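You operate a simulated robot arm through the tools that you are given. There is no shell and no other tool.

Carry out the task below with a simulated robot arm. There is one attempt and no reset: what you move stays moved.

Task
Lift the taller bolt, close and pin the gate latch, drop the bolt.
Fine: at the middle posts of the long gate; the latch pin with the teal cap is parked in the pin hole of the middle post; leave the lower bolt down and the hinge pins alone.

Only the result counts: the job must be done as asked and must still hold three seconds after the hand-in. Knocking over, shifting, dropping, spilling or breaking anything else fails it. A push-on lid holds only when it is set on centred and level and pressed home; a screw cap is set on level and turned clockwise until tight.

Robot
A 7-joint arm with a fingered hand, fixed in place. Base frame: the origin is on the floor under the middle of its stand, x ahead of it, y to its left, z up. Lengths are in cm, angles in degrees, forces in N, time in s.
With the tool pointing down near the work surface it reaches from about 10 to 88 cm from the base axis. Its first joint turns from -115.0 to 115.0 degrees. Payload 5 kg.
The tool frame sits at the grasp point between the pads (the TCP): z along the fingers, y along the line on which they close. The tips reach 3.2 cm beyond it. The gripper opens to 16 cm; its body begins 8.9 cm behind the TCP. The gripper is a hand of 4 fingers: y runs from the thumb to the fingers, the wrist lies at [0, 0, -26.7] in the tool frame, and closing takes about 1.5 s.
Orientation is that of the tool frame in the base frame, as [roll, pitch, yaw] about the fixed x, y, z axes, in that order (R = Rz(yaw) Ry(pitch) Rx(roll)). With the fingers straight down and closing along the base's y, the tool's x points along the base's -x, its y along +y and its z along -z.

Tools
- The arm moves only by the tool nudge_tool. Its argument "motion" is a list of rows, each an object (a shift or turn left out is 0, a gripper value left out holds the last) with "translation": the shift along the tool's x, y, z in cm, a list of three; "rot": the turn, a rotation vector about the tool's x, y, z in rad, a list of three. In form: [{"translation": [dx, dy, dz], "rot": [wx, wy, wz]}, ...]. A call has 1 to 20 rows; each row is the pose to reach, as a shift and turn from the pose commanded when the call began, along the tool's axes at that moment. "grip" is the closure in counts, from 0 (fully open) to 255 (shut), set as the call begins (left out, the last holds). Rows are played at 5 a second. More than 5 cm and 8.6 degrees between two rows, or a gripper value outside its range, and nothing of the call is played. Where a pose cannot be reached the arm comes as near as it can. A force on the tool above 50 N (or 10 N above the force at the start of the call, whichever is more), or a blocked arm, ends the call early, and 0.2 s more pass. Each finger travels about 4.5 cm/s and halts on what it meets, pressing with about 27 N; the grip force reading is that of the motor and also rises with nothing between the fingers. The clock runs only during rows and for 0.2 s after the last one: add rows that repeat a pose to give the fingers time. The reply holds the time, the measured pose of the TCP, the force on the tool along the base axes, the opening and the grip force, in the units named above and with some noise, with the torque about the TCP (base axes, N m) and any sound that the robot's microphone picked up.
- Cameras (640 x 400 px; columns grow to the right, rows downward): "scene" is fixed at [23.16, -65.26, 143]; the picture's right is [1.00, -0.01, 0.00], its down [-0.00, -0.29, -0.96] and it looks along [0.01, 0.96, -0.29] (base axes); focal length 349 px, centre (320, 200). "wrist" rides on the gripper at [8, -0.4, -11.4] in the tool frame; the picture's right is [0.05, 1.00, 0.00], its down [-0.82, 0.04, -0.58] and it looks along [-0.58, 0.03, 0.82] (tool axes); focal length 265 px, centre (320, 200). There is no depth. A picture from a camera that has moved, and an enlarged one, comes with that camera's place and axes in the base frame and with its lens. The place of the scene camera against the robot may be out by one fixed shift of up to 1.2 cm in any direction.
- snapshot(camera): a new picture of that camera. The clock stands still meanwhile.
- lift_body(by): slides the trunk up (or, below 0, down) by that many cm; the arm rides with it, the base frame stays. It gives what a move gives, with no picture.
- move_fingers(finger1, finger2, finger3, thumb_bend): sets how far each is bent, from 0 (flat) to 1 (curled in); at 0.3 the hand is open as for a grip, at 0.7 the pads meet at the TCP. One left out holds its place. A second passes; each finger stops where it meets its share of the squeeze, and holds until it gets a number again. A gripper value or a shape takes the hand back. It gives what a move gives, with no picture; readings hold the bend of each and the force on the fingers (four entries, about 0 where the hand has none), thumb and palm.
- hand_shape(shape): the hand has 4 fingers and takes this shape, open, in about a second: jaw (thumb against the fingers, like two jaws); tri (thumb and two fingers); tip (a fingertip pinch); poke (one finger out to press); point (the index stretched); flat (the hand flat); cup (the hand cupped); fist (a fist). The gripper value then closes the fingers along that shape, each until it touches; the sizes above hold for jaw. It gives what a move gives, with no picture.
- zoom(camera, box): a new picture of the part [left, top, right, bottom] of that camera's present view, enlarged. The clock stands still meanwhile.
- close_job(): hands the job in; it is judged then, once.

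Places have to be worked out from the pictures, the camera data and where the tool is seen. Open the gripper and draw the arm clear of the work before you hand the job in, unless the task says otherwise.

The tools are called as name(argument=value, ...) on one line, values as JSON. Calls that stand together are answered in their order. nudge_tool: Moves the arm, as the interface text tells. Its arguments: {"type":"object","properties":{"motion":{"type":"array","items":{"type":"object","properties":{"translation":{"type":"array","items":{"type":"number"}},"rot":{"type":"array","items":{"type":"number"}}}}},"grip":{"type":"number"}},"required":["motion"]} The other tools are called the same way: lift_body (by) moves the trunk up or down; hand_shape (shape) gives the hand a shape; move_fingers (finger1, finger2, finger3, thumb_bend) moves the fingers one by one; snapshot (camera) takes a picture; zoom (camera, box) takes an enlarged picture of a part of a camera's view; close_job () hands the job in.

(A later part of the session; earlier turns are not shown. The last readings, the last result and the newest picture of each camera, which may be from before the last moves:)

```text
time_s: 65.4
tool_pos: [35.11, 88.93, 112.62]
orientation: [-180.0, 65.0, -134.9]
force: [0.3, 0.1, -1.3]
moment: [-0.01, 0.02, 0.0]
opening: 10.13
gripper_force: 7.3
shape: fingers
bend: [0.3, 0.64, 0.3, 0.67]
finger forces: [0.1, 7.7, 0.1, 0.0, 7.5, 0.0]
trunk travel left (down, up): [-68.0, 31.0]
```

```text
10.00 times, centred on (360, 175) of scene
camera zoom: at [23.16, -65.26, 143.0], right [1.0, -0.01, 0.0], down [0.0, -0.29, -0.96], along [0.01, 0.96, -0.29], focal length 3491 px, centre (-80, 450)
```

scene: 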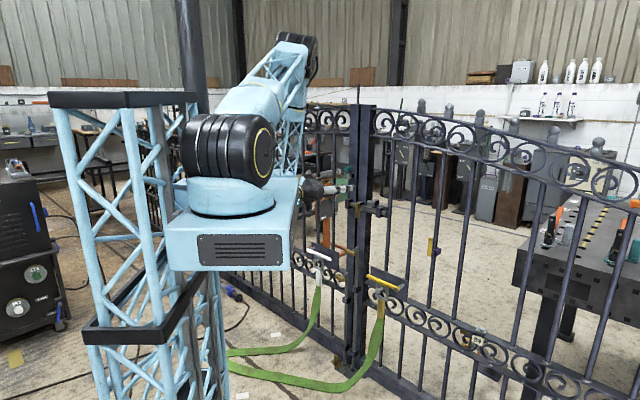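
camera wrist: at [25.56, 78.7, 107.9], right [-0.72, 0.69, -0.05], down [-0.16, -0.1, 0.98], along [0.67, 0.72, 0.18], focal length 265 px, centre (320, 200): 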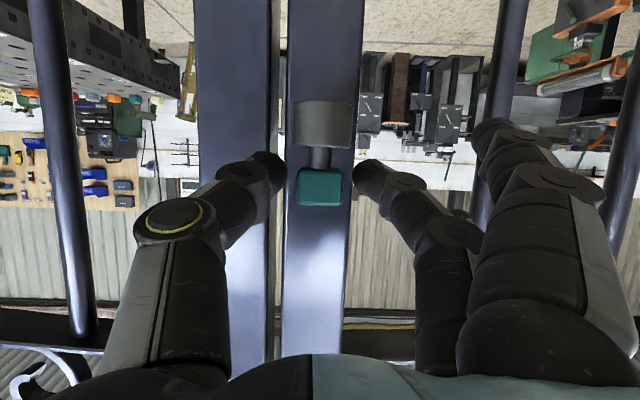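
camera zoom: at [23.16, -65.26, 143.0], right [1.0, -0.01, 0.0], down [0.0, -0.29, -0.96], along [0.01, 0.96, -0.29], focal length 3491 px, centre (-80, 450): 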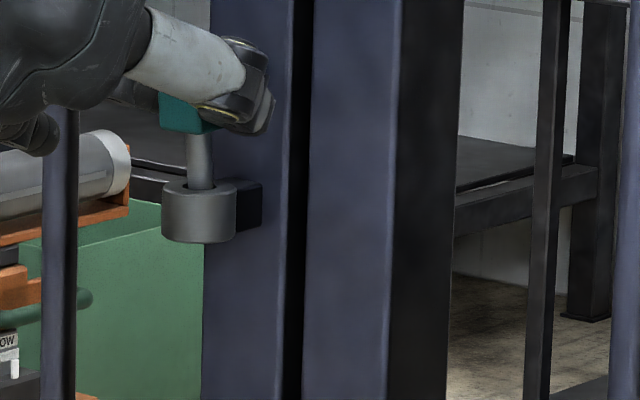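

The pin is upright again and balanced (7.5 N each side). Continue lifting 2.5 cm.

nudge_tool(motion=[{"translation": [-0.453, 0, -0.211]}, {"translation": [-0.906, 0, -0.423]}, {"translation": [-1.36, 0, -0.634]}, {"translation": [-1.813, 0, -0.845]}, {"translation": [-2.266, 0, -1.057]}])

zoom(camera="wrist", box=[220, 30, 420, 230])

zoom(camera="scene", box=[335, 145, 395, 195])

```text
time_s: 66.6
tool_pos: [35.12, 88.98, 115.11]
orientation: [-180.0, 65.0, -134.9]
force: [-0.5, 0.3, -1.1]
moment: [-0.04, 0.02, -0.03]
opening: 10.12
gripper_force: 7.5
shape: fingers
bend: [0.3, 0.64, 0.3, 0.67]
finger forces: [0.0, 7.7, 0.0, 0.0, 7.7, 0.0]
trunk travel left (down, up): [-68.0, 31.0]
```

```text
2.00 times, centred on (320, 130) of wrist
camera zoom: at [25.75, 78.85, 112.51], right [-0.72, 0.69, -0.05], down [-0.16, -0.1, 0.98], along [0.67, 0.72, 0.18], focal length 531 px, centre (320, 340)
```

zoom: 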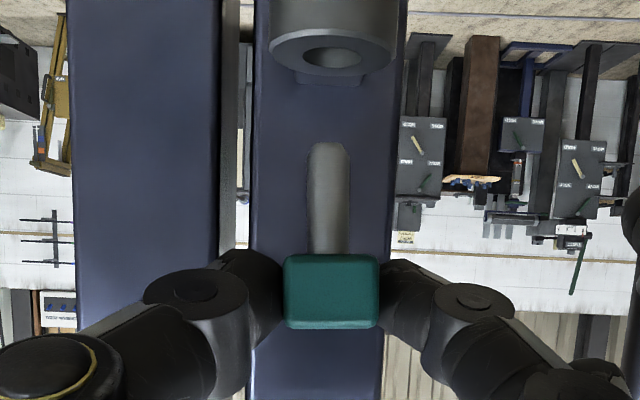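

```text
8.00 times, centred on (365, 170) of scene
camera zoom: at [23.16, -65.26, 143.0], right [1.0, -0.01, 0.0], down [0.0, -0.29, -0.96], along [0.01, 0.96, -0.29], focal length 2793 px, centre (-40, 440)
```

zoom: 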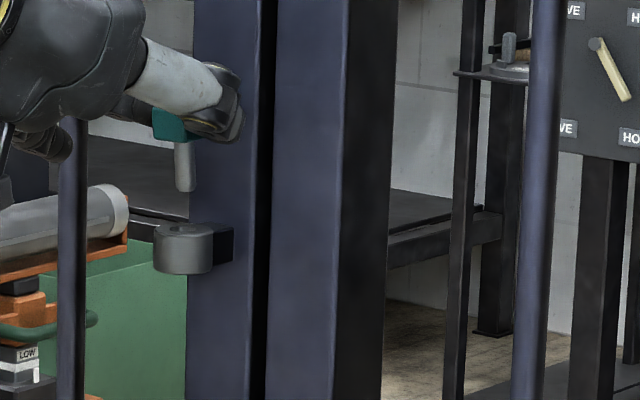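

The pin is free of its holder, upright, with a rounded tip ~3.4 cm below the cap, directly over the holder hole – a good reference for alignment. I'll move it 13.6 cm right along the gate at this height.

nudge_tool(motion=[{"translation": [0, -1, 0]}, {"translation": [0, -2.5, 0]}, {"translation": [0, -4.2, 0]}, {"translation": [0, -6, 0]}, {"translation": [0, -7.8, 0]}, {"translation": [0, -9.6, 0]}, {"translation": [0, -11.4, 0]}, {"translation": [0, -12.8, 0]}, {"translation": [0, -13.6, 0]}, {"translation": [0, -13.6, 0]}])

snapshot(camera="wrist")

zoom(camera="scene", box=[335, 145, 415, 215])

```text
time_s: 68.8
tool_pos: [44.78, 79.28, 115.27]
orientation: [180.0, 65.0, -134.9]
force: [-0.5, 0.1, -1.4]
moment: [-0.05, 0.03, -0.02]
opening: 10.11
gripper_force: 8.0
shape: fingers
bend: [0.3, 0.64, 0.3, 0.67]
finger forces: [0.0, 7.7, 0.0, 0.0, 7.5, 0.0]
trunk travel left (down, up): [-68.0, 31.0]
```

```text
taken
camera wrist: at [35.3, 69.27, 112.53], right [-0.72, 0.69, -0.05], down [-0.16, -0.1, 0.98], along [0.67, 0.72, 0.18], focal length 265 px, centre (320, 200)
```

wrist: 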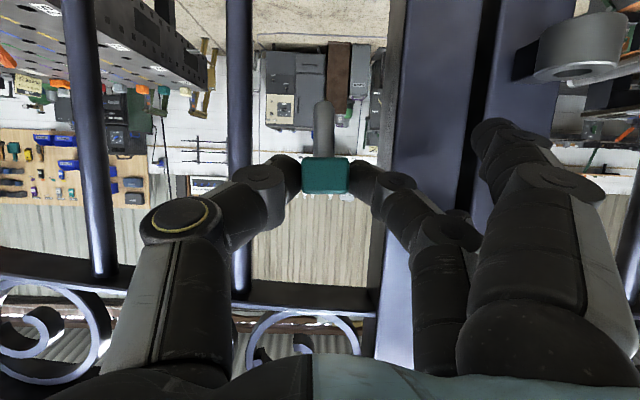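

```text
5.71 times, centred on (375, 180) of scene
camera zoom: at [23.16, -65.26, 143.0], right [1.0, -0.01, 0.0], down [0.0, -0.29, -0.96], along [0.01, 0.96, -0.29], focal length 1995 px, centre (6, 314)
```

zoom: 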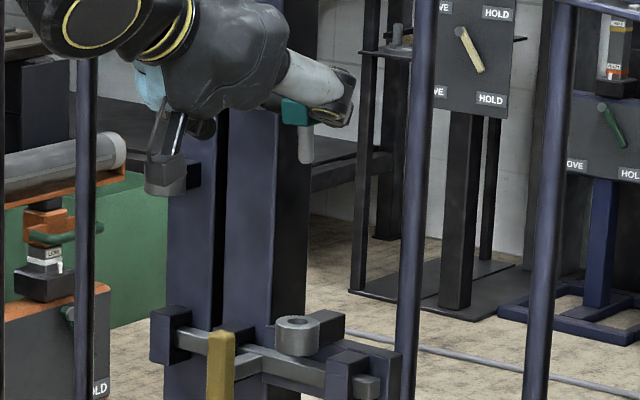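

Scene columns agree: allowing for perspective the pin is above the collar in x. I'll lower 7.5 cm and compare with the reference picture.

nudge_tool(motion=[{"translation": [0.906, 0, 0.423]}, {"translation": [1.813, 0, 0.845]}, {"translation": [2.719, 0, 1.268]}, {"translation": [3.625, 0, 1.69]}, {"translation": [4.532, 0, 2.113]}, {"translation": [5.438, 0, 2.536]}, {"translation": [6.344, 0, 2.958]}, {"translation": [6.797, 0, 3.17]}, {"translation": [6.797, 0, 3.17]}])

zoom(camera="wrist", box=[220, 0, 420, 200])

snapshot(camera="wrist")

zoom(camera="scene", box=[345, 170, 405, 220])

```text
time_s: 70.8
tool_pos: [44.7, 79.24, 107.65]
orientation: [-180.0, 64.9, -134.9]
force: [-0.1, -0.2, -1.1]
moment: [-0.04, 0.01, -0.03]
opening: 10.12
gripper_force: 7.9
shape: fingers
bend: [0.3, 0.64, 0.3, 0.67]
finger forces: [0.1, 7.7, 0.0, 0.0, 7.6, 0.1]
trunk travel left (down, up): [-68.0, 31.0]
```

```text
2.00 times, centred on (320, 100) of wrist
camera zoom: at [35.35, 69.22, 104.98], right [-0.72, 0.69, -0.05], down [-0.16, -0.1, 0.98], along [0.67, 0.72, 0.18], focal length 531 px, centre (320, 400)
```

zoom: 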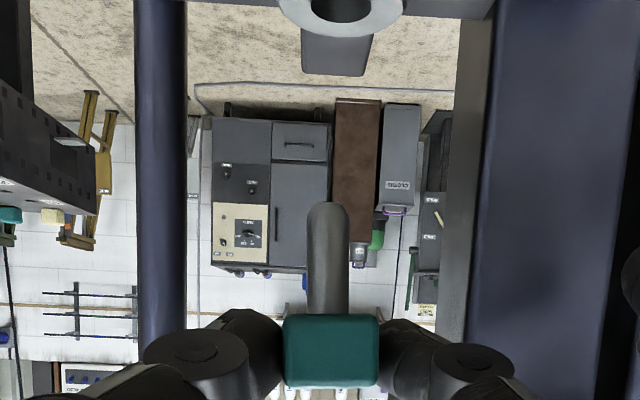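

```text
taken
camera wrist: at [35.35, 69.22, 104.98], right [-0.72, 0.69, -0.05], down [-0.16, -0.1, 0.98], along [0.67, 0.72, 0.18], focal length 265 px, centre (320, 200)
```

wrist: 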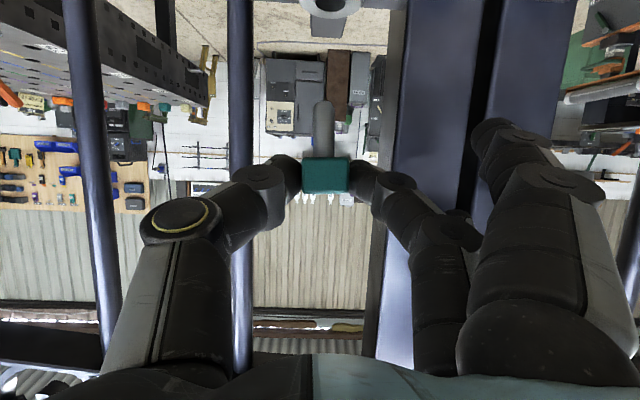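

```text
8.00 times, centred on (375, 195) of scene
camera zoom: at [23.16, -65.26, 143.0], right [1.0, -0.01, 0.0], down [0.0, -0.29, -0.96], along [0.01, 0.96, -0.29], focal length 2793 px, centre (-120, 240)
```

zoom: 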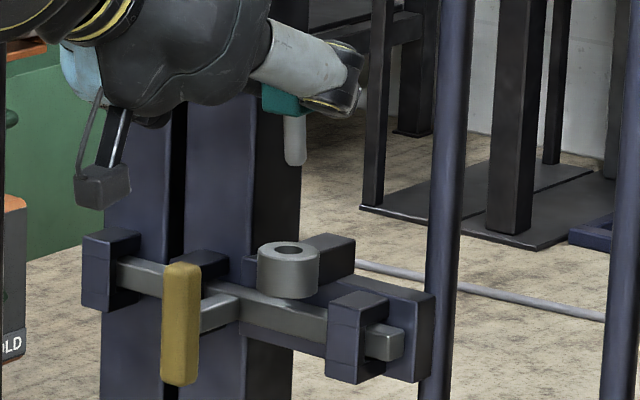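

Comparing both views: the pin needs about +0.08 cm along the gate and −0.15 cm off the gate; well within the hole's clearance. I'll apply that and lower 3.3 cm to just above the collar.

nudge_tool(motion=[{"translation": [0.6, 0.02, 0.25]}, {"translation": [1.2, 0.04, 0.5]}, {"translation": [1.8, 0.06, 0.75]}, {"translation": [2.4, 0.08, 1.0]}, {"translation": [3.05, 0.08, 1.26]}, {"translation": [3.05, 0.08, 1.26]}])

zoom(camera="wrist", box=[240, 20, 400, 200])

zoom(camera="scene", box=[355, 180, 395, 215])

```text
time_s: 72.2
tool_pos: [44.65, 79.21, 104.35]
orientation: [-180.0, 65.1, -135.0]
force: [0.4, 0.1, -0.8]
moment: [-0.03, 0.01, 0.01]
opening: 10.13
gripper_force: 7.4
shape: fingers
bend: [0.3, 0.64, 0.3, 0.67]
finger forces: [0.1, 7.7, 0.1, 0.1, 7.6, 0.0]
trunk travel left (down, up): [-68.0, 31.0]
```

```text
2.22 times, centred on (320, 110) of wrist
camera zoom: at [35.23, 69.17, 101.7], right [-0.72, 0.69, -0.05], down [-0.16, -0.1, 0.98], along [0.67, 0.72, 0.18], focal length 590 px, centre (320, 400)
```

zoom: 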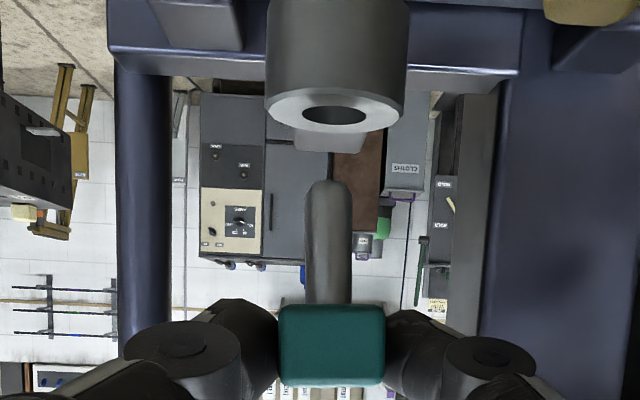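

```text
11.43 times, centred on (375, 198) of scene
camera zoom: at [23.16, -65.26, 143.0], right [1.0, -0.01, 0.0], down [0.0, -0.29, -0.96], along [0.01, 0.96, -0.29], focal length 3990 px, centre (-309, 229)
```

zoom: 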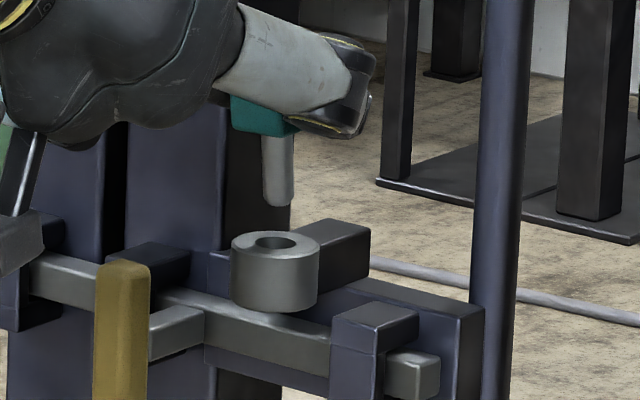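

The tip is ~1 cm above the collar and within 1–1.5 mm of centre, with the shaft leaning ~3° (tip to the right). I'll rotate the hand slightly to stand it upright and fine-tune the position.

nudge_tool(motion=[{"translation": [0.02, -0.1, -0.045], "rot": [-0.012, 0, 0.026]}, {"translation": [0.04, -0.2, -0.09], "rot": [-0.024, 0, 0.052]}, {"translation": [0.04, -0.2, -0.09], "rot": [-0.024, 0, 0.052]}])

zoom(camera="wrist", box=[240, 20, 400, 200])

zoom(camera="scene", box=[355, 180, 395, 215])

```text
time_s: 73.0
tool_pos: [44.69, 79.04, 104.26]
orientation: [172.3, 64.9, -142.0]
force: [0.2, -0.7, -0.7]
moment: [0.0, 0.03, -0.04]
opening: 10.15
gripper_force: 8.2
shape: fingers
bend: [0.3, 0.64, 0.3, 0.67]
finger forces: [0.1, 7.6, 0.1, 0.0, 7.7, 0.1]
trunk travel left (down, up): [-68.0, 31.0]
```

```text
2.22 times, centred on (320, 110) of wrist
camera zoom: at [35.14, 69.05, 101.67], right [-0.72, 0.69, 0.01], down [-0.12, -0.14, 0.98], along [0.68, 0.71, 0.18], focal length 590 px, centre (320, 400)
```

zoom: 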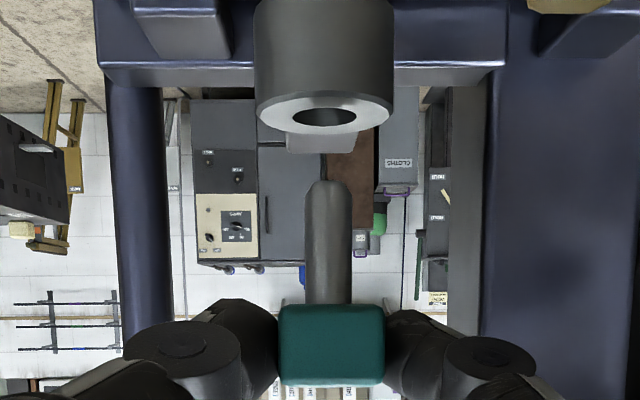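

```text
11.43 times, centred on (375, 198) of scene
camera zoom: at [23.16, -65.26, 143.0], right [1.0, -0.01, 0.0], down [0.0, -0.29, -0.96], along [0.01, 0.96, -0.29], focal length 3990 px, centre (-309, 229)
```

zoom: 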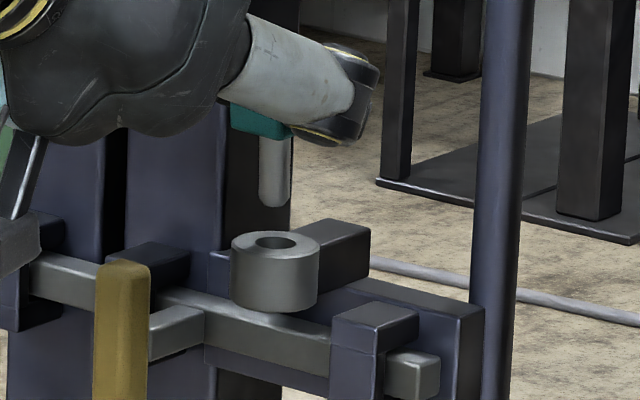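

Now the shaft is vertical and centred in both views (within 1 mm). I'll lower 2 cm slowly so the tip enters the collar.

nudge_tool(motion=[{"translation": [0.25, -0.06, 0.06]}, {"translation": [0.47, -0.08, 0.17]}, {"translation": [0.7, -0.09, 0.27]}, {"translation": [0.92, -0.11, 0.38]}, {"translation": [1.15, -0.12, 0.48]}, {"translation": [1.38, -0.14, 0.59]}, {"translation": [1.6, -0.15, 0.69]}, {"translation": [1.83, -0.16, 0.8]}])

zoom(camera="wrist", box=[240, 20, 400, 200])

zoom(camera="scene", box=[355, 180, 395, 215])

```text
time_s: 74.8
tool_pos: [44.68, 78.9, 102.32]
orientation: [172.2, 64.9, -142.0]
force: [0.0, -0.6, -1.1]
moment: [-0.02, 0.01, -0.03]
opening: 10.11
gripper_force: 8.2
shape: fingers
bend: [0.3, 0.64, 0.3, 0.67]
finger forces: [0.0, 7.5, 0.0, 0.0, 7.7, 0.0]
trunk travel left (down, up): [-68.0, 31.0]
```

```text
2.22 times, centred on (320, 110) of wrist
camera zoom: at [35.17, 68.94, 99.66], right [-0.72, 0.69, 0.01], down [-0.12, -0.14, 0.98], along [0.68, 0.71, 0.18], focal length 590 px, centre (320, 400)
```

zoom: 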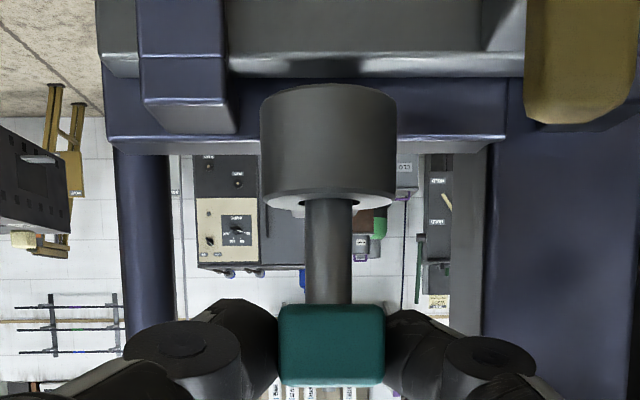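

```text
11.43 times, centred on (375, 198) of scene
camera zoom: at [23.16, -65.26, 143.0], right [1.0, -0.01, 0.0], down [0.0, -0.29, -0.96], along [0.01, 0.96, -0.29], focal length 3990 px, centre (-309, 229)
```

zoom: 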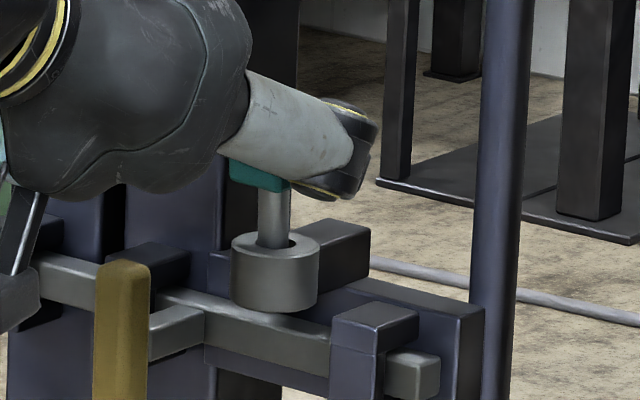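

The tip is in the collar with no contact force. About 2.4 cm of shaft remains above; I'll lower another 1.2 cm.

nudge_tool(motion=[{"translation": [0.181, -0.011, 0.085]}, {"translation": [0.363, -0.023, 0.169]}, {"translation": [0.544, -0.034, 0.254]}, {"translation": [0.725, -0.046, 0.338]}, {"translation": [0.906, -0.057, 0.423]}, {"translation": [1.088, -0.068, 0.507]}])

zoom(camera="wrist", box=[240, 20, 400, 200])

zoom(camera="scene", box=[355, 180, 395, 215])

```text
time_s: 76.2
tool_pos: [44.55, 79.04, 101.12]
orientation: [172.3, 64.7, -142.0]
force: [1.1, 0.2, -1.0]
moment: [-0.01, -0.01, 0.01]
opening: 10.13
gripper_force: 8.1
shape: fingers
bend: [0.3, 0.64, 0.3, 0.67]
finger forces: [0.0, 7.5, 0.1, 0.0, 7.7, 0.0]
trunk travel left (down, up): [-68.0, 31.0]
```

```text
2.22 times, centred on (320, 110) of wrist
camera zoom: at [35.06, 69.03, 98.45], right [-0.72, 0.69, 0.01], down [-0.12, -0.14, 0.98], along [0.68, 0.71, 0.18], focal length 590 px, centre (320, 400)
```

zoom: 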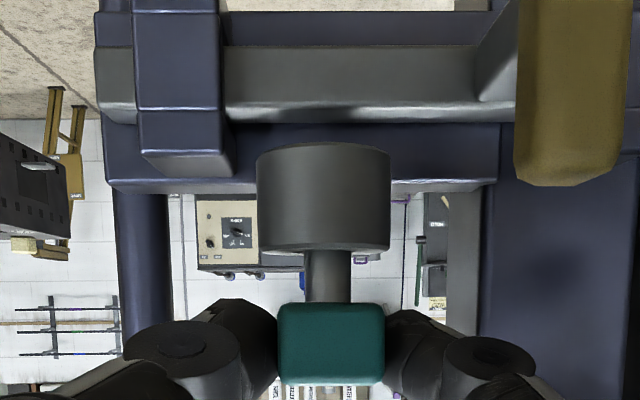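

```text
11.43 times, centred on (375, 198) of scene
camera zoom: at [23.16, -65.26, 143.0], right [1.0, -0.01, 0.0], down [0.0, -0.29, -0.96], along [0.01, 0.96, -0.29], focal length 3990 px, centre (-309, 229)
```

zoom: 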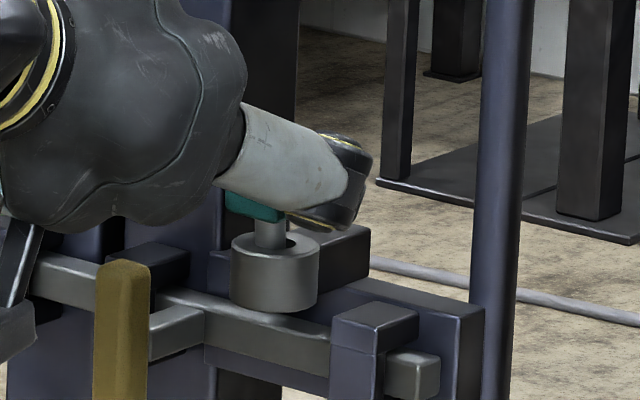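

Shaft is about at its parked depth now with no contact yet. I'll keep lowering in 1 mm steps until it seats.

nudge_tool(motion=[{"translation": [0.091, -0.006, 0.042]}, {"translation": [0.181, -0.011, 0.085]}, {"translation": [0.272, -0.017, 0.127]}, {"translation": [0.363, -0.023, 0.169]}])

zoom(camera="wrist", box=[240, 20, 400, 200])

```text
time_s: 77.2
tool_pos: [44.76, 78.92, 100.94]
orientation: [172.3, 64.9, -142.1]
force: [-0.1, 2.2, 6.6]
moment: [0.09, -0.07, 0.01]
opening: 10.15
gripper_force: 7.4
shape: fingers
bend: [0.3, 0.64, 0.3, 0.67]
finger forces: [0.0, 8.0, 0.0, 0.0, 7.6, 0.1]
trunk travel left (down, up): [-68.0, 31.0]
```

```text
2.22 times, centred on (320, 110) of wrist
camera zoom: at [35.18, 69.01, 98.21], right [-0.72, 0.69, 0.01], down [-0.12, -0.14, 0.98], along [0.68, 0.71, 0.18], focal length 590 px, centre (320, 400)
```

zoom: 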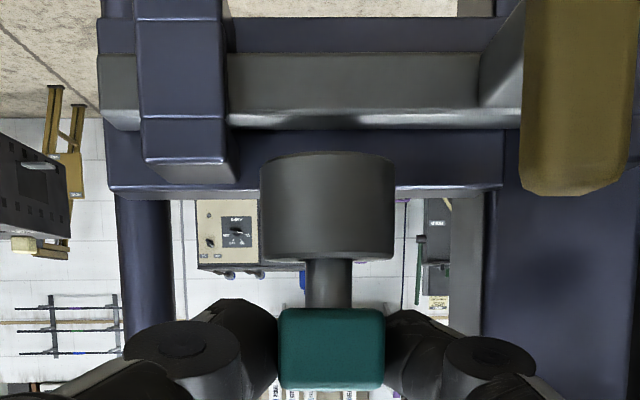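

Contact: the vertical force jumped by ~7.6 N at about the same insertion depth as when parked. I'll check alignment from the scene camera before releasing.

zoom(camera="scene", box=[360, 188, 390, 212])

zoom(camera="wrist", box=[290, 60, 350, 150])

```text
16.00 times, centred on (375, 200) of scene
camera zoom: at [23.16, -65.26, 143.0], right [1.0, -0.01, 0.0], down [0.0, -0.29, -0.96], along [0.01, 0.96, -0.29], focal length 5585 px, centre (-560, 200)
```

zoom: 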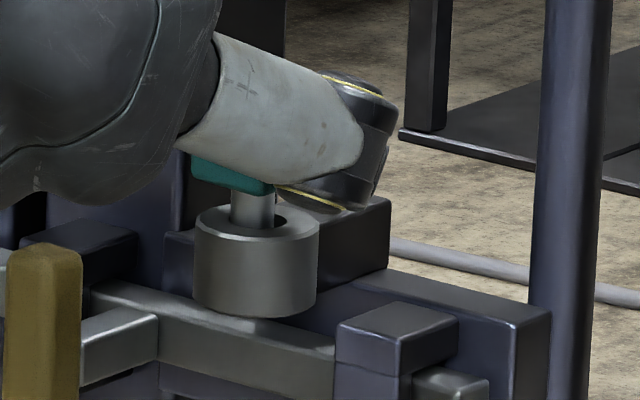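

```text
4.44 times, centred on (320, 105) of wrist
camera zoom: at [35.18, 69.01, 98.21], right [-0.72, 0.69, 0.01], down [-0.12, -0.14, 0.98], along [0.68, 0.71, 0.18], focal length 1180 px, centre (320, 622)
```

zoom: 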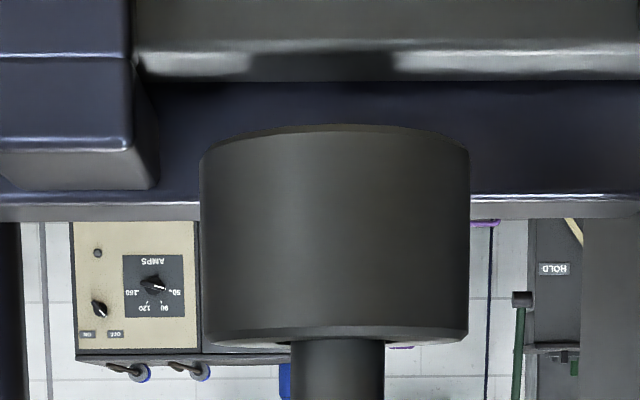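

The shaft sits about 2 mm toward the robot side of the hole. I'll raise 0.4 cm, shift 0.2 cm toward the gate, and lower again.

nudge_tool(motion=[{"translation": [-0.18, 0.01, -0.085]}, {"translation": [-0.363, 0.023, -0.169]}, {"translation": [-0.405, 0.023, -0.079]}, {"translation": [-0.448, 0.023, 0.012]}, {"translation": [-0.448, 0.023, 0.012]}])

zoom(camera="scene", box=[360, 188, 390, 212])

zoom(camera="wrist", box=[290, 60, 350, 150])

```text
time_s: 78.4
tool_pos: [44.81, 79.04, 101.12]
orientation: [172.3, 64.8, -142.0]
force: [-0.4, 0.0, -1.3]
moment: [0.0, 0.03, 0.01]
opening: 10.14
gripper_force: 7.5
shape: fingers
bend: [0.3, 0.64, 0.3, 0.67]
finger forces: [0.0, 7.7, 0.0, 0.0, 7.7, 0.1]
trunk travel left (down, up): [-68.0, 31.0]
```

```text
16.00 times, centred on (375, 200) of scene
camera zoom: at [23.16, -65.26, 143.0], right [1.0, -0.01, 0.0], down [0.0, -0.29, -0.96], along [0.01, 0.96, -0.29], focal length 5585 px, centre (-560, 200)
```

zoom: 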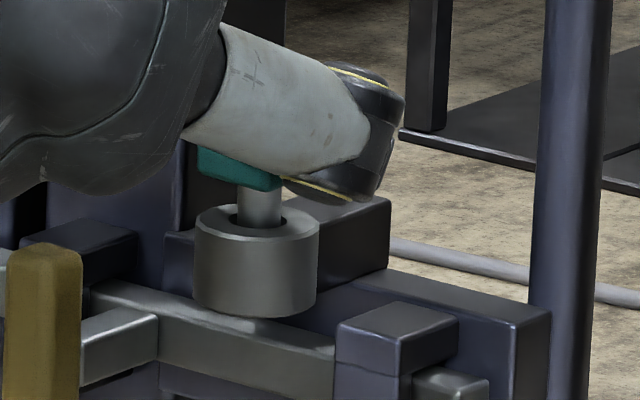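

```text
4.44 times, centred on (320, 105) of wrist
camera zoom: at [35.35, 69.1, 98.44], right [-0.72, 0.69, 0.01], down [-0.12, -0.14, 0.98], along [0.68, 0.71, 0.18], focal length 1180 px, centre (320, 622)
```

zoom: 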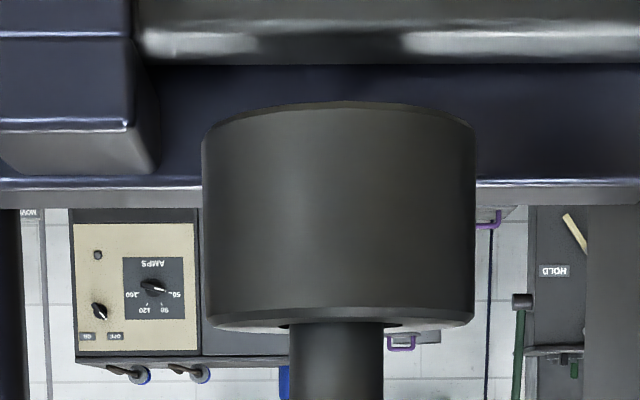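

Now the shaft is centred in the hole in both views. Lowering again in small steps.

nudge_tool(motion=[{"translation": [0.136, -0.009, 0.063]}, {"translation": [0.272, -0.017, 0.127]}, {"translation": [0.408, -0.026, 0.19]}, {"translation": [0.544, -0.034, 0.254]}, {"translation": [0.68, -0.043, 0.317]}])

zoom(camera="scene", box=[360, 188, 390, 212])

zoom(camera="wrist", box=[240, 20, 400, 200])

```text
time_s: 79.6
tool_pos: [44.94, 79.09, 100.47]
orientation: [172.1, 65.0, -142.1]
force: [2.1, 1.1, 10.2]
moment: [0.15, -0.17, 0.01]
opening: 10.15
gripper_force: 7.8
shape: fingers
bend: [0.3, 0.64, 0.3, 0.67]
finger forces: [0.0, 8.4, 0.0, 0.1, 8.1, 0.1]
trunk travel left (down, up): [-68.0, 31.0]
```

```text
16.00 times, centred on (375, 200) of scene
camera zoom: at [23.16, -65.26, 143.0], right [1.0, -0.01, 0.0], down [0.0, -0.29, -0.96], along [0.01, 0.96, -0.29], focal length 5585 px, centre (-560, 200)
```

zoom: 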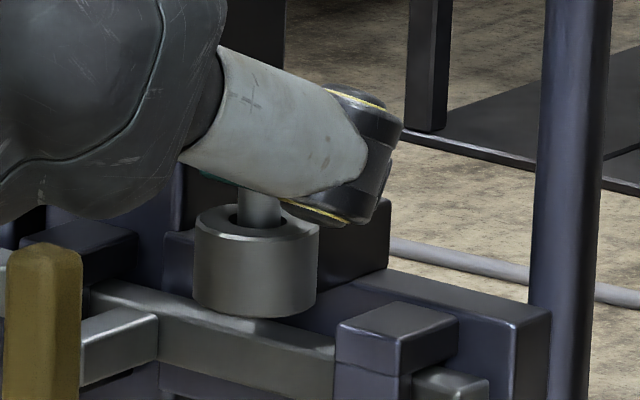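

```text
2.22 times, centred on (320, 110) of wrist
camera zoom: at [35.32, 69.15, 97.81], right [-0.72, 0.69, 0.01], down [-0.12, -0.14, 0.98], along [0.68, 0.71, 0.18], focal length 590 px, centre (320, 400)
```

zoom: 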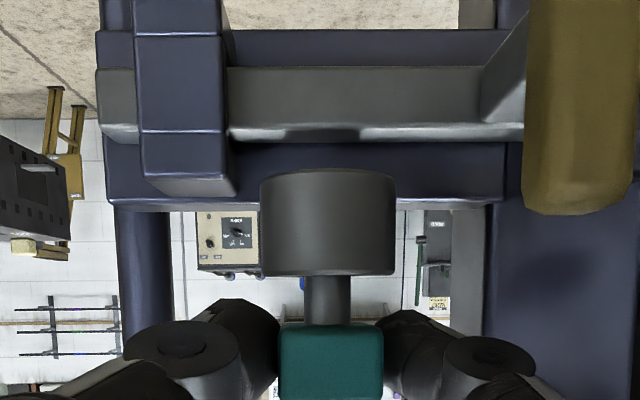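

The pin stops at the same depth as in its parking hole and then the cap just slips in the fingers (about 11 N), so it looks seated. I'll open the pinch and see how it settles.

move_fingers(finger2=0.58, thumb_bend=0.58)

zoom(camera="wrist", box=[240, 20, 400, 200])

zoom(camera="scene", box=[360, 183, 390, 207])

```text
time_s: 80.6
tool_pos: [44.81, 79.18, 100.33]
orientation: [172.2, 64.9, -142.0]
force: [0.2, -0.6, -0.1]
moment: [0.02, 0.0, -0.01]
opening: 11.71
gripper_force: 0.0
shape: fingers
bend: [0.3, 0.57, 0.3, 0.57]
finger forces: [0.0, 0.1, 0.0, 0.1, 0.0, 0.0]
trunk travel left (down, up): [-68.0, 31.0]
```

```text
2.22 times, centred on (320, 110) of wrist
camera zoom: at [35.3, 69.16, 97.71], right [-0.72, 0.69, 0.01], down [-0.12, -0.14, 0.98], along [0.68, 0.71, 0.18], focal length 590 px, centre (320, 400)
```

zoom: 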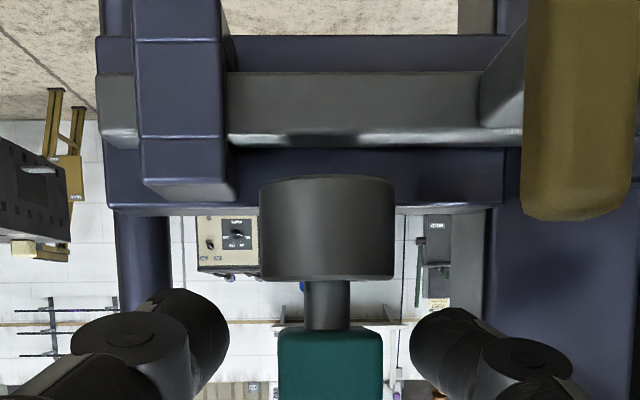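

```text
16.00 times, centred on (375, 195) of scene
camera zoom: at [23.16, -65.26, 143.0], right [1.0, -0.01, 0.0], down [0.0, -0.29, -0.96], along [0.01, 0.96, -0.29], focal length 5585 px, centre (-560, 280)
```

zoom: 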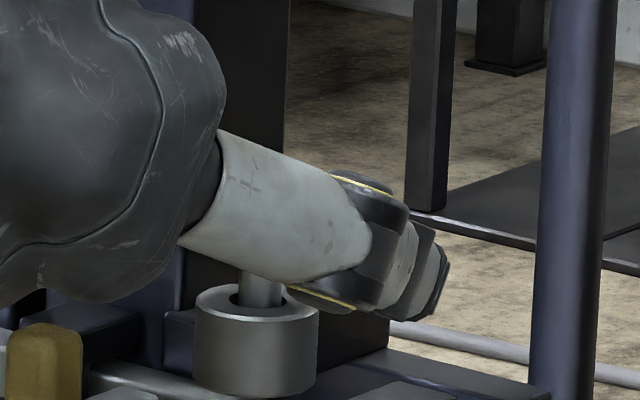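

The pin stands free in the collar. I'll draw the hand straight back 12 cm to look at it properly.

nudge_tool(motion=[{"translation": [0, 0, -1]}, {"translation": [0, 0, -3]}, {"translation": [0, 0, -6]}, {"translation": [0, 0, -9]}, {"translation": [0, 0, -12]}])

zoom(camera="wrist", box=[240, 20, 400, 200])

zoom(camera="scene", box=[355, 180, 395, 215])

snapshot(camera="wrist")

```text
time_s: 81.8
tool_pos: [37.6, 71.33, 105.45]
orientation: [172.3, 64.9, -141.9]
force: [0.3, 0.0, 0.4]
moment: [0.0, -0.01, 0.0]
opening: 11.69
gripper_force: 0.1
shape: fingers
bend: [0.3, 0.57, 0.3, 0.57]
finger forces: [0.0, 0.0, 0.1, 0.1, 0.0, 0.1]
trunk travel left (down, up): [-68.0, 31.0]
```

```text
2.22 times, centred on (320, 110) of wrist
camera zoom: at [28.0, 61.33, 102.8], right [-0.72, 0.69, 0.01], down [-0.12, -0.14, 0.98], along [0.68, 0.71, 0.18], focal length 590 px, centre (320, 400)
```

zoom: 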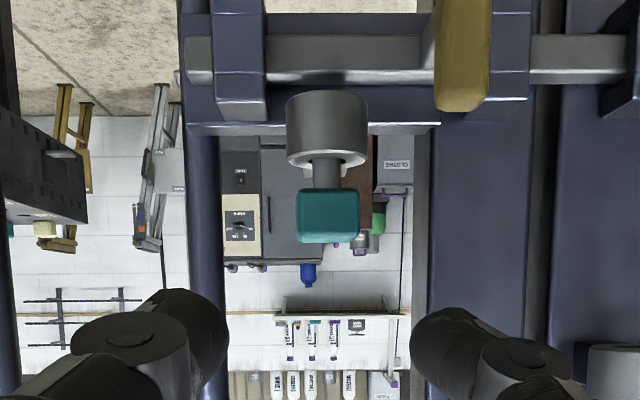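

```text
11.43 times, centred on (375, 198) of scene
camera zoom: at [23.16, -65.26, 143.0], right [1.0, -0.01, 0.0], down [0.0, -0.29, -0.96], along [0.01, 0.96, -0.29], focal length 3990 px, centre (-309, 229)
```

zoom: 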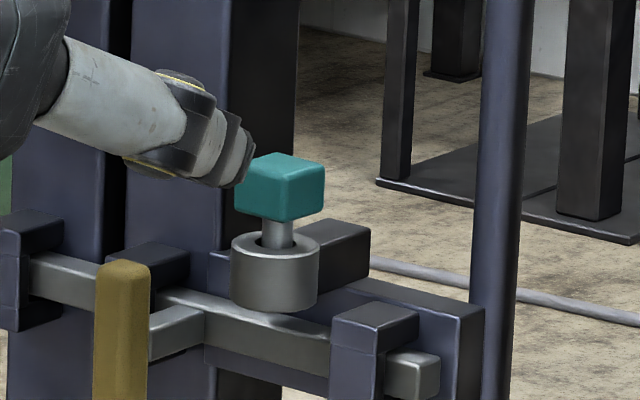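

```text
taken
camera wrist: at [28.0, 61.33, 102.8], right [-0.72, 0.69, 0.01], down [-0.12, -0.14, 0.98], along [0.68, 0.71, 0.18], focal length 265 px, centre (320, 200)
```

wrist: 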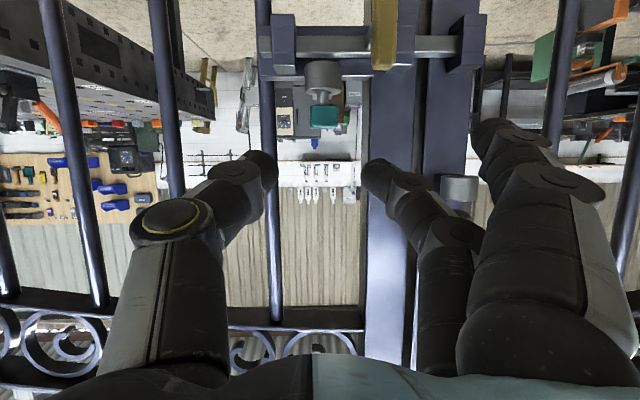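

The pin sits upright in the latch collar at exactly the depth it had when parked. Now the bolt: first retreat and shift toward the posts, then lower the trunk to bolt height.

nudge_tool(motion=[{"translation": [1.27, 0, -2.72]}, {"translation": [2.5, 1.5, -5.3]}, {"translation": [3.8, 3.5, -7.8]}, {"translation": [5.1, 5.8, -10.2]}, {"translation": [6.34, 8.1, -12.5]}])

hand_shape(shape="jaw")

lift_body(by=-34)

snapshot(camera="wrist")

snapshot(camera="scene")

```text
time_s: 83.0
tool_pos: [21.79, 67.02, 105.4]
orientation: [172.2, 64.9, -141.9]
force: [-0.4, -1.1, 0.2]
moment: [0.0, 0.0, -0.01]
opening: 11.68
gripper_force: 0.0
shape: fingers
bend: [0.3, 0.57, 0.3, 0.57]
finger forces: [0.1, 0.1, 0.1, 0.0, 0.1, 0.0]
trunk travel left (down, up): [-68.0, 31.0]
```

```text
time_s: 83.9
tool_pos: [21.75, 67.12, 105.42]
orientation: [172.4, 64.9, -142.0]
force: [0.6, -0.1, 0.0]
moment: [0.01, -0.04, -0.01]
opening: 16.03
gripper_force: 0.0
shape: jaw
bend: [0.3, 0.3, 0.3, 0.3]
finger forces: [0.0, 0.0, 0.0, 0.0, 0.0, 0.0]
trunk travel left (down, up): [-68.0, 31.0]
```

```text
time_s: 87.2
tool_pos: [21.81, 67.03, 71.49]
orientation: [172.3, 64.8, -141.9]
force: [0.7, -0.1, 0.7]
moment: [-0.02, 0.0, 0.04]
opening: 16.0
gripper_force: 0.1
shape: jaw
bend: [0.3, 0.3, 0.3, 0.3]
finger forces: [0.0, 0.0, 0.1, 0.0, 0.1, 0.0]
trunk travel left (down, up): [-34.0, 65.0]
```

```text
taken
camera wrist: at [12.26, 57.06, 68.76], right [-0.72, 0.69, 0.01], down [-0.12, -0.14, 0.98], along [0.68, 0.71, 0.18], focal length 265 px, centre (320, 200)
```

wrist: 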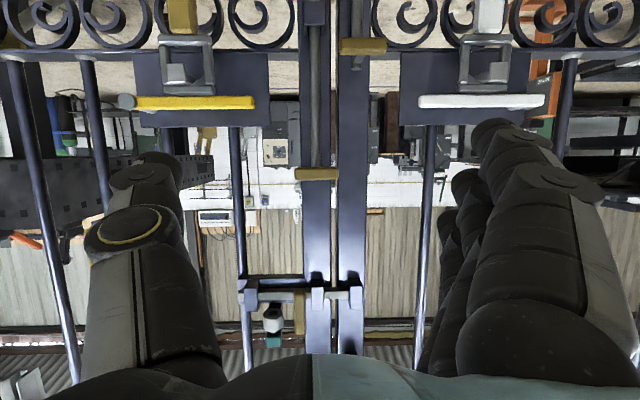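

```text
taken
```

scene: 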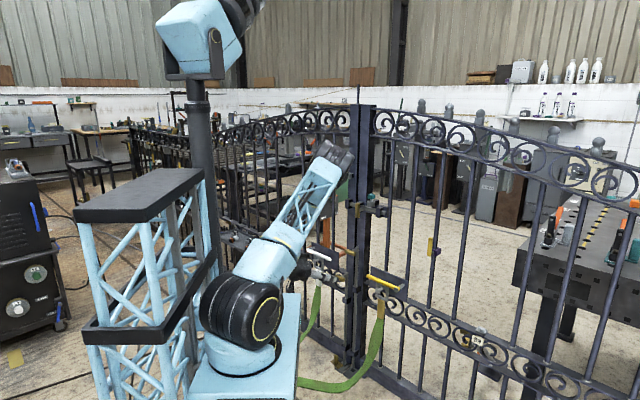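

The raised crossbar shows near z≈71.8, and pin and latch look good from below. I'll roll the hand to fingers-over/thumb-under again.

nudge_tool(motion=[{"rot": [-0.03, -0.0317, 0.1353]}, {"rot": [-0.06, -0.0635, 0.2705]}, {"rot": [-0.09, -0.0952, 0.4058]}, {"rot": [-0.12, -0.1269, 0.5411]}, {"rot": [-0.15, -0.1586, 0.6764]}, {"rot": [-0.18, -0.1904, 0.8116]}, {"rot": [-0.21, -0.2221, 0.9469]}, {"rot": [-0.24, -0.2538, 1.0822]}, {"rot": [-0.27, -0.2855, 1.2175]}, {"rot": [-0.3, -0.3173, 1.3527]}, {"rot": [-0.33, -0.349, 1.488]}])

snapshot(camera="wrist")

```text
time_s: 89.6
tool_pos: [21.59, 66.89, 71.39]
orientation: [90.1, -0.1, 135.0]
force: [0.1, 0.5, 0.2]
moment: [0.01, -0.02, 0.01]
opening: 16.0
gripper_force: 0.0
shape: jaw
bend: [0.3, 0.3, 0.3, 0.3]
finger forces: [0.0, 0.1, 0.0, 0.0, 0.1, 0.0]
trunk travel left (down, up): [-34.0, 65.0]
```

```text
taken
camera wrist: at [7.99, 64.57, 70.83], right [-0.04, 0.03, 1.0], down [0.17, -0.98, 0.04], along [0.98, 0.17, 0.03], focal length 265 px, centre (320, 200)
```

wrist: 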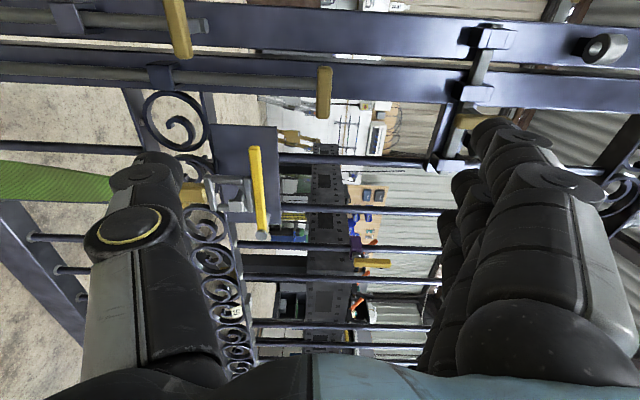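

The crossbar measures at z≈71.8 straight ahead. I'll preshape the hand and approach: first 15 cm, then check.

nudge_tool(motion=[{"translation": [0, 0.1, 3]}, {"translation": [0, 0.2, 6]}, {"translation": [0, 0.3, 9]}, {"translation": [0, 0.4, 12]}, {"translation": [0, 0.4, 15]}, {"translation": [0, 0.4, 15]}], grip=120)

snapshot(camera="wrist")

```text
time_s: 91.0
tool_pos: [32.24, 77.55, 71.65]
orientation: [90.0, 0.0, 135.0]
force: [-1.0, -0.1, -0.3]
moment: [-0.01, 0.02, 0.0]
opening: 8.55
gripper_force: 0.0
shape: jaw
bend: [0.72, 0.72, 0.72, 0.7]
finger forces: [0.0, 0.0, 0.0, 0.1, 0.0, 0.0]
trunk travel left (down, up): [-34.0, 65.0]
```

```text
taken
camera wrist: at [18.49, 75.05, 71.05], right [-0.04, 0.04, 1.0], down [0.17, -0.98, 0.04], along [0.98, 0.17, 0.03], focal length 265 px, centre (320, 200)
```

wrist: 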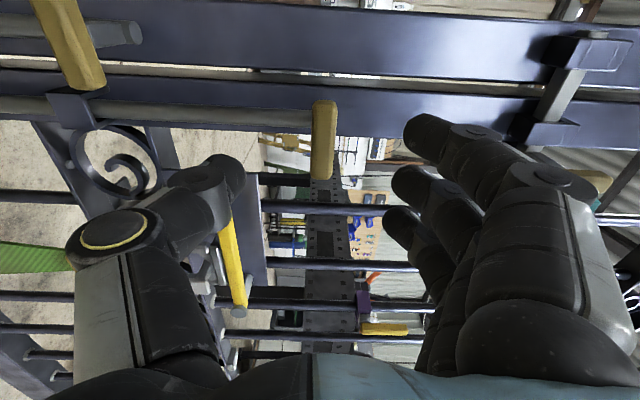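

Aligned as in the first grasp. Advancing 8 cm and closing on the crossbar.

nudge_tool(motion=[{"translation": [0, 0, 2.5]}, {"translation": [0, 0, 5]}, {"translation": [0, 0, 7.5]}, {"translation": [0, 0, 8]}, {"translation": [0, 0, 8]}])

nudge_tool(motion=[{"translation": [0, 0, 0]}, {"translation": [0, 0, 0]}, {"translation": [0, 0, 0]}, {"translation": [0, 0, 0]}, {"translation": [0, 0, 0]}, {"translation": [0, 0, 0]}, {"translation": [0, 0, 0]}, {"translation": [0, 0, 0]}], grip=255)

snapshot(camera="wrist")

zoom(camera="scene", box=[320, 225, 390, 285])

```text
time_s: 92.2
tool_pos: [37.99, 83.25, 71.74]
orientation: [89.9, 0.0, 135.0]
force: [0.0, 0.6, 0.2]
moment: [-0.02, 0.01, -0.03]
opening: 8.56
gripper_force: 0.1
shape: jaw
bend: [0.72, 0.72, 0.72, 0.7]
finger forces: [0.0, 0.0, 0.1, 0.0, 0.0, 0.0]
trunk travel left (down, up): [-34.0, 65.0]
```

```text
time_s: 94.0
tool_pos: [38.06, 83.27, 71.73]
orientation: [90.1, 0.0, 135.0]
force: [3.2, 6.6, 0.4]
moment: [-0.18, 0.18, 0.0]
opening: 0.0
gripper_force: 26.5
shape: jaw
bend: [0.65, 0.71, 0.65, 0.7]
finger forces: [7.7, 8.2, 7.8, 0.0, 23.1, 0.0]
trunk travel left (down, up): [-34.0, 65.0]
```

```text
taken
camera wrist: at [24.26, 80.85, 71.1], right [-0.04, 0.04, 1.0], down [0.17, -0.98, 0.04], along [0.98, 0.17, 0.03], focal length 265 px, centre (320, 200)
```

wrist: 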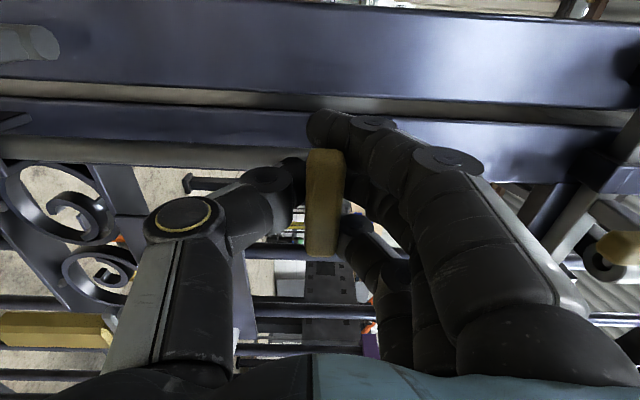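

```text
6.67 times, centred on (355, 255) of scene
camera zoom: at [23.16, -65.26, 143.0], right [1.0, -0.01, 0.0], down [0.0, -0.29, -0.96], along [0.01, 0.96, -0.29], focal length 2327 px, centre (87, -167)
```

zoom: 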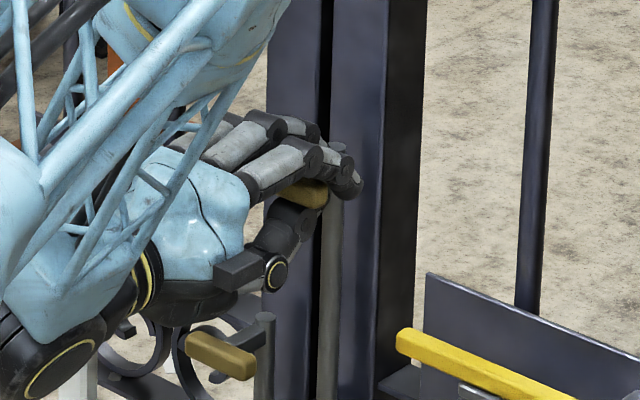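

Crossbar held (≈8 N per finger, 23 N thumb). Lowering the bolt 6 cm in half-centimetre steps.

nudge_tool(motion=[{"translation": [0, -0.5, 0]}, {"translation": [0, -1, 0]}, {"translation": [0, -1.5, 0]}, {"translation": [0, -2, 0]}, {"translation": [0, -2.5, 0]}, {"translation": [0, -3, 0]}, {"translation": [0, -3.5, 0]}, {"translation": [0, -4, 0]}, {"translation": [0, -4.5, 0]}, {"translation": [0, -5, 0]}, {"translation": [0, -5.5, 0]}, {"translation": [0, -6, 0]}])

zoom(camera="scene", box=[320, 240, 390, 300])

zoom(camera="scene", box=[320, 310, 400, 380])

```text
time_s: 96.6
tool_pos: [38.02, 83.29, 65.67]
orientation: [90.0, -0.1, 135.1]
force: [-2.3, 1.5, -10.3]
moment: [-0.35, 0.32, 0.01]
opening: 0.01
gripper_force: 26.9
shape: jaw
bend: [0.65, 0.72, 0.65, 0.7]
finger forces: [7.2, 7.6, 7.1, 0.1, 31.2, 0.0]
trunk travel left (down, up): [-34.0, 65.0]
```

```text
6.67 times, centred on (355, 270) of scene
camera zoom: at [23.16, -65.26, 143.0], right [1.0, -0.01, 0.0], down [0.0, -0.29, -0.96], along [0.01, 0.96, -0.29], focal length 2327 px, centre (87, -267)
```

zoom: 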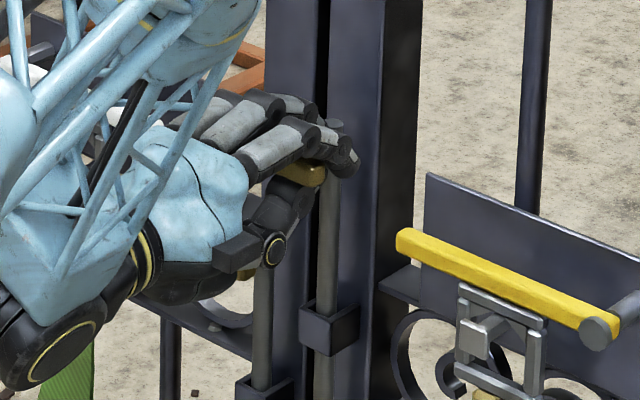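

```text
5.71 times, centred on (360, 345) of scene
camera zoom: at [23.16, -65.26, 143.0], right [1.0, -0.01, 0.0], down [0.0, -0.29, -0.96], along [0.01, 0.96, -0.29], focal length 1995 px, centre (91, -629)
```

zoom: 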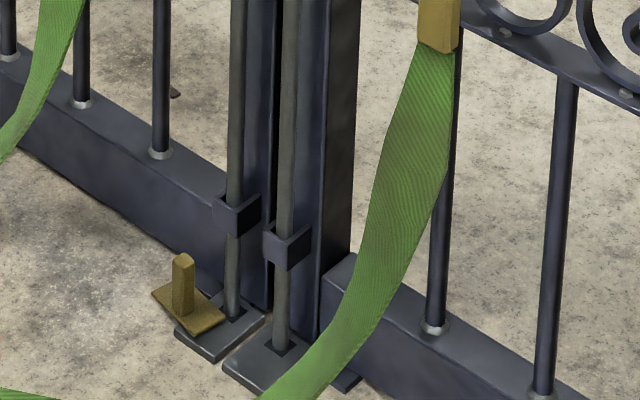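

The tip is re-entering its floor socket with only the bolt's weight on the hand. Continue down until it seats.

nudge_tool(motion=[{"translation": [0, -0.3, 0]}, {"translation": [0, -0.6, 0]}, {"translation": [0, -0.9, 0]}, {"translation": [0, -1.2, 0]}, {"translation": [0, -1.5, 0]}])

zoom(camera="scene", box=[320, 240, 390, 300])

```text
time_s: 97.8
tool_pos: [38.14, 83.43, 64.71]
orientation: [89.8, -0.1, 134.9]
force: [-0.5, 3.9, 12.3]
moment: [-0.07, 0.08, 0.03]
opening: 0.01
gripper_force: 27.3
shape: jaw
bend: [0.65, 0.72, 0.65, 0.71]
finger forces: [9.0, 12.4, 8.9, 0.0, 21.7, 0.0]
trunk travel left (down, up): [-34.0, 65.0]
```

```text
6.67 times, centred on (355, 270) of scene
camera zoom: at [23.16, -65.26, 143.0], right [1.0, -0.01, 0.0], down [0.0, -0.29, -0.96], along [0.01, 0.96, -0.29], focal length 2327 px, centre (87, -267)
```

zoom: 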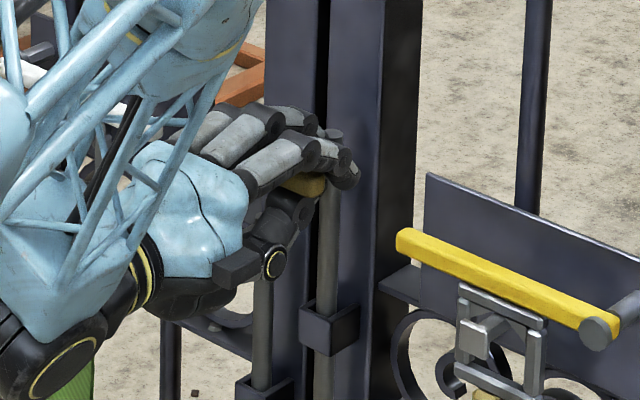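

The vertical force flipped to +12 N and the crossbar looks to be at its original height. One more small push to confirm it is home.

nudge_tool(motion=[{"translation": [0, -0.2, 0]}, {"translation": [0, -0.4, 0]}, {"translation": [0, -0.6, 0]}])

zoom(camera="scene", box=[320, 240, 390, 300])

```text
time_s: 98.6
tool_pos: [38.08, 83.35, 64.18]
orientation: [89.6, -0.1, 134.9]
force: [0.8, 8.7, 34.0]
moment: [0.08, -0.18, 0.06]
opening: 0.01
gripper_force: 26.6
shape: jaw
bend: [0.65, 0.71, 0.65, 0.71]
finger forces: [12.9, 16.2, 12.7, 0.1, 12.9, 0.0]
trunk travel left (down, up): [-34.0, 65.0]
```

```text
6.67 times, centred on (355, 270) of scene
camera zoom: at [23.16, -65.26, 143.0], right [1.0, -0.01, 0.0], down [0.0, -0.29, -0.96], along [0.01, 0.96, -0.29], focal length 2327 px, centre (87, -267)
```

zoom: 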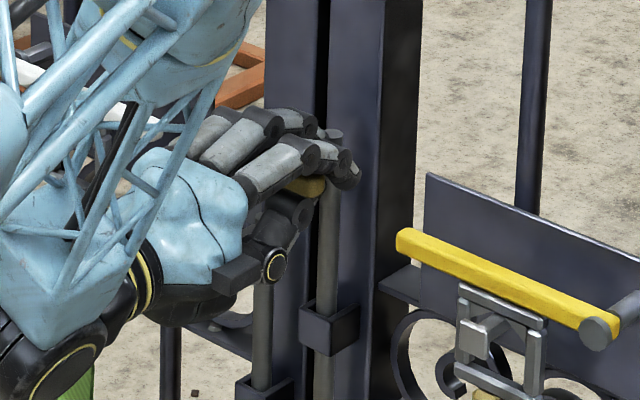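

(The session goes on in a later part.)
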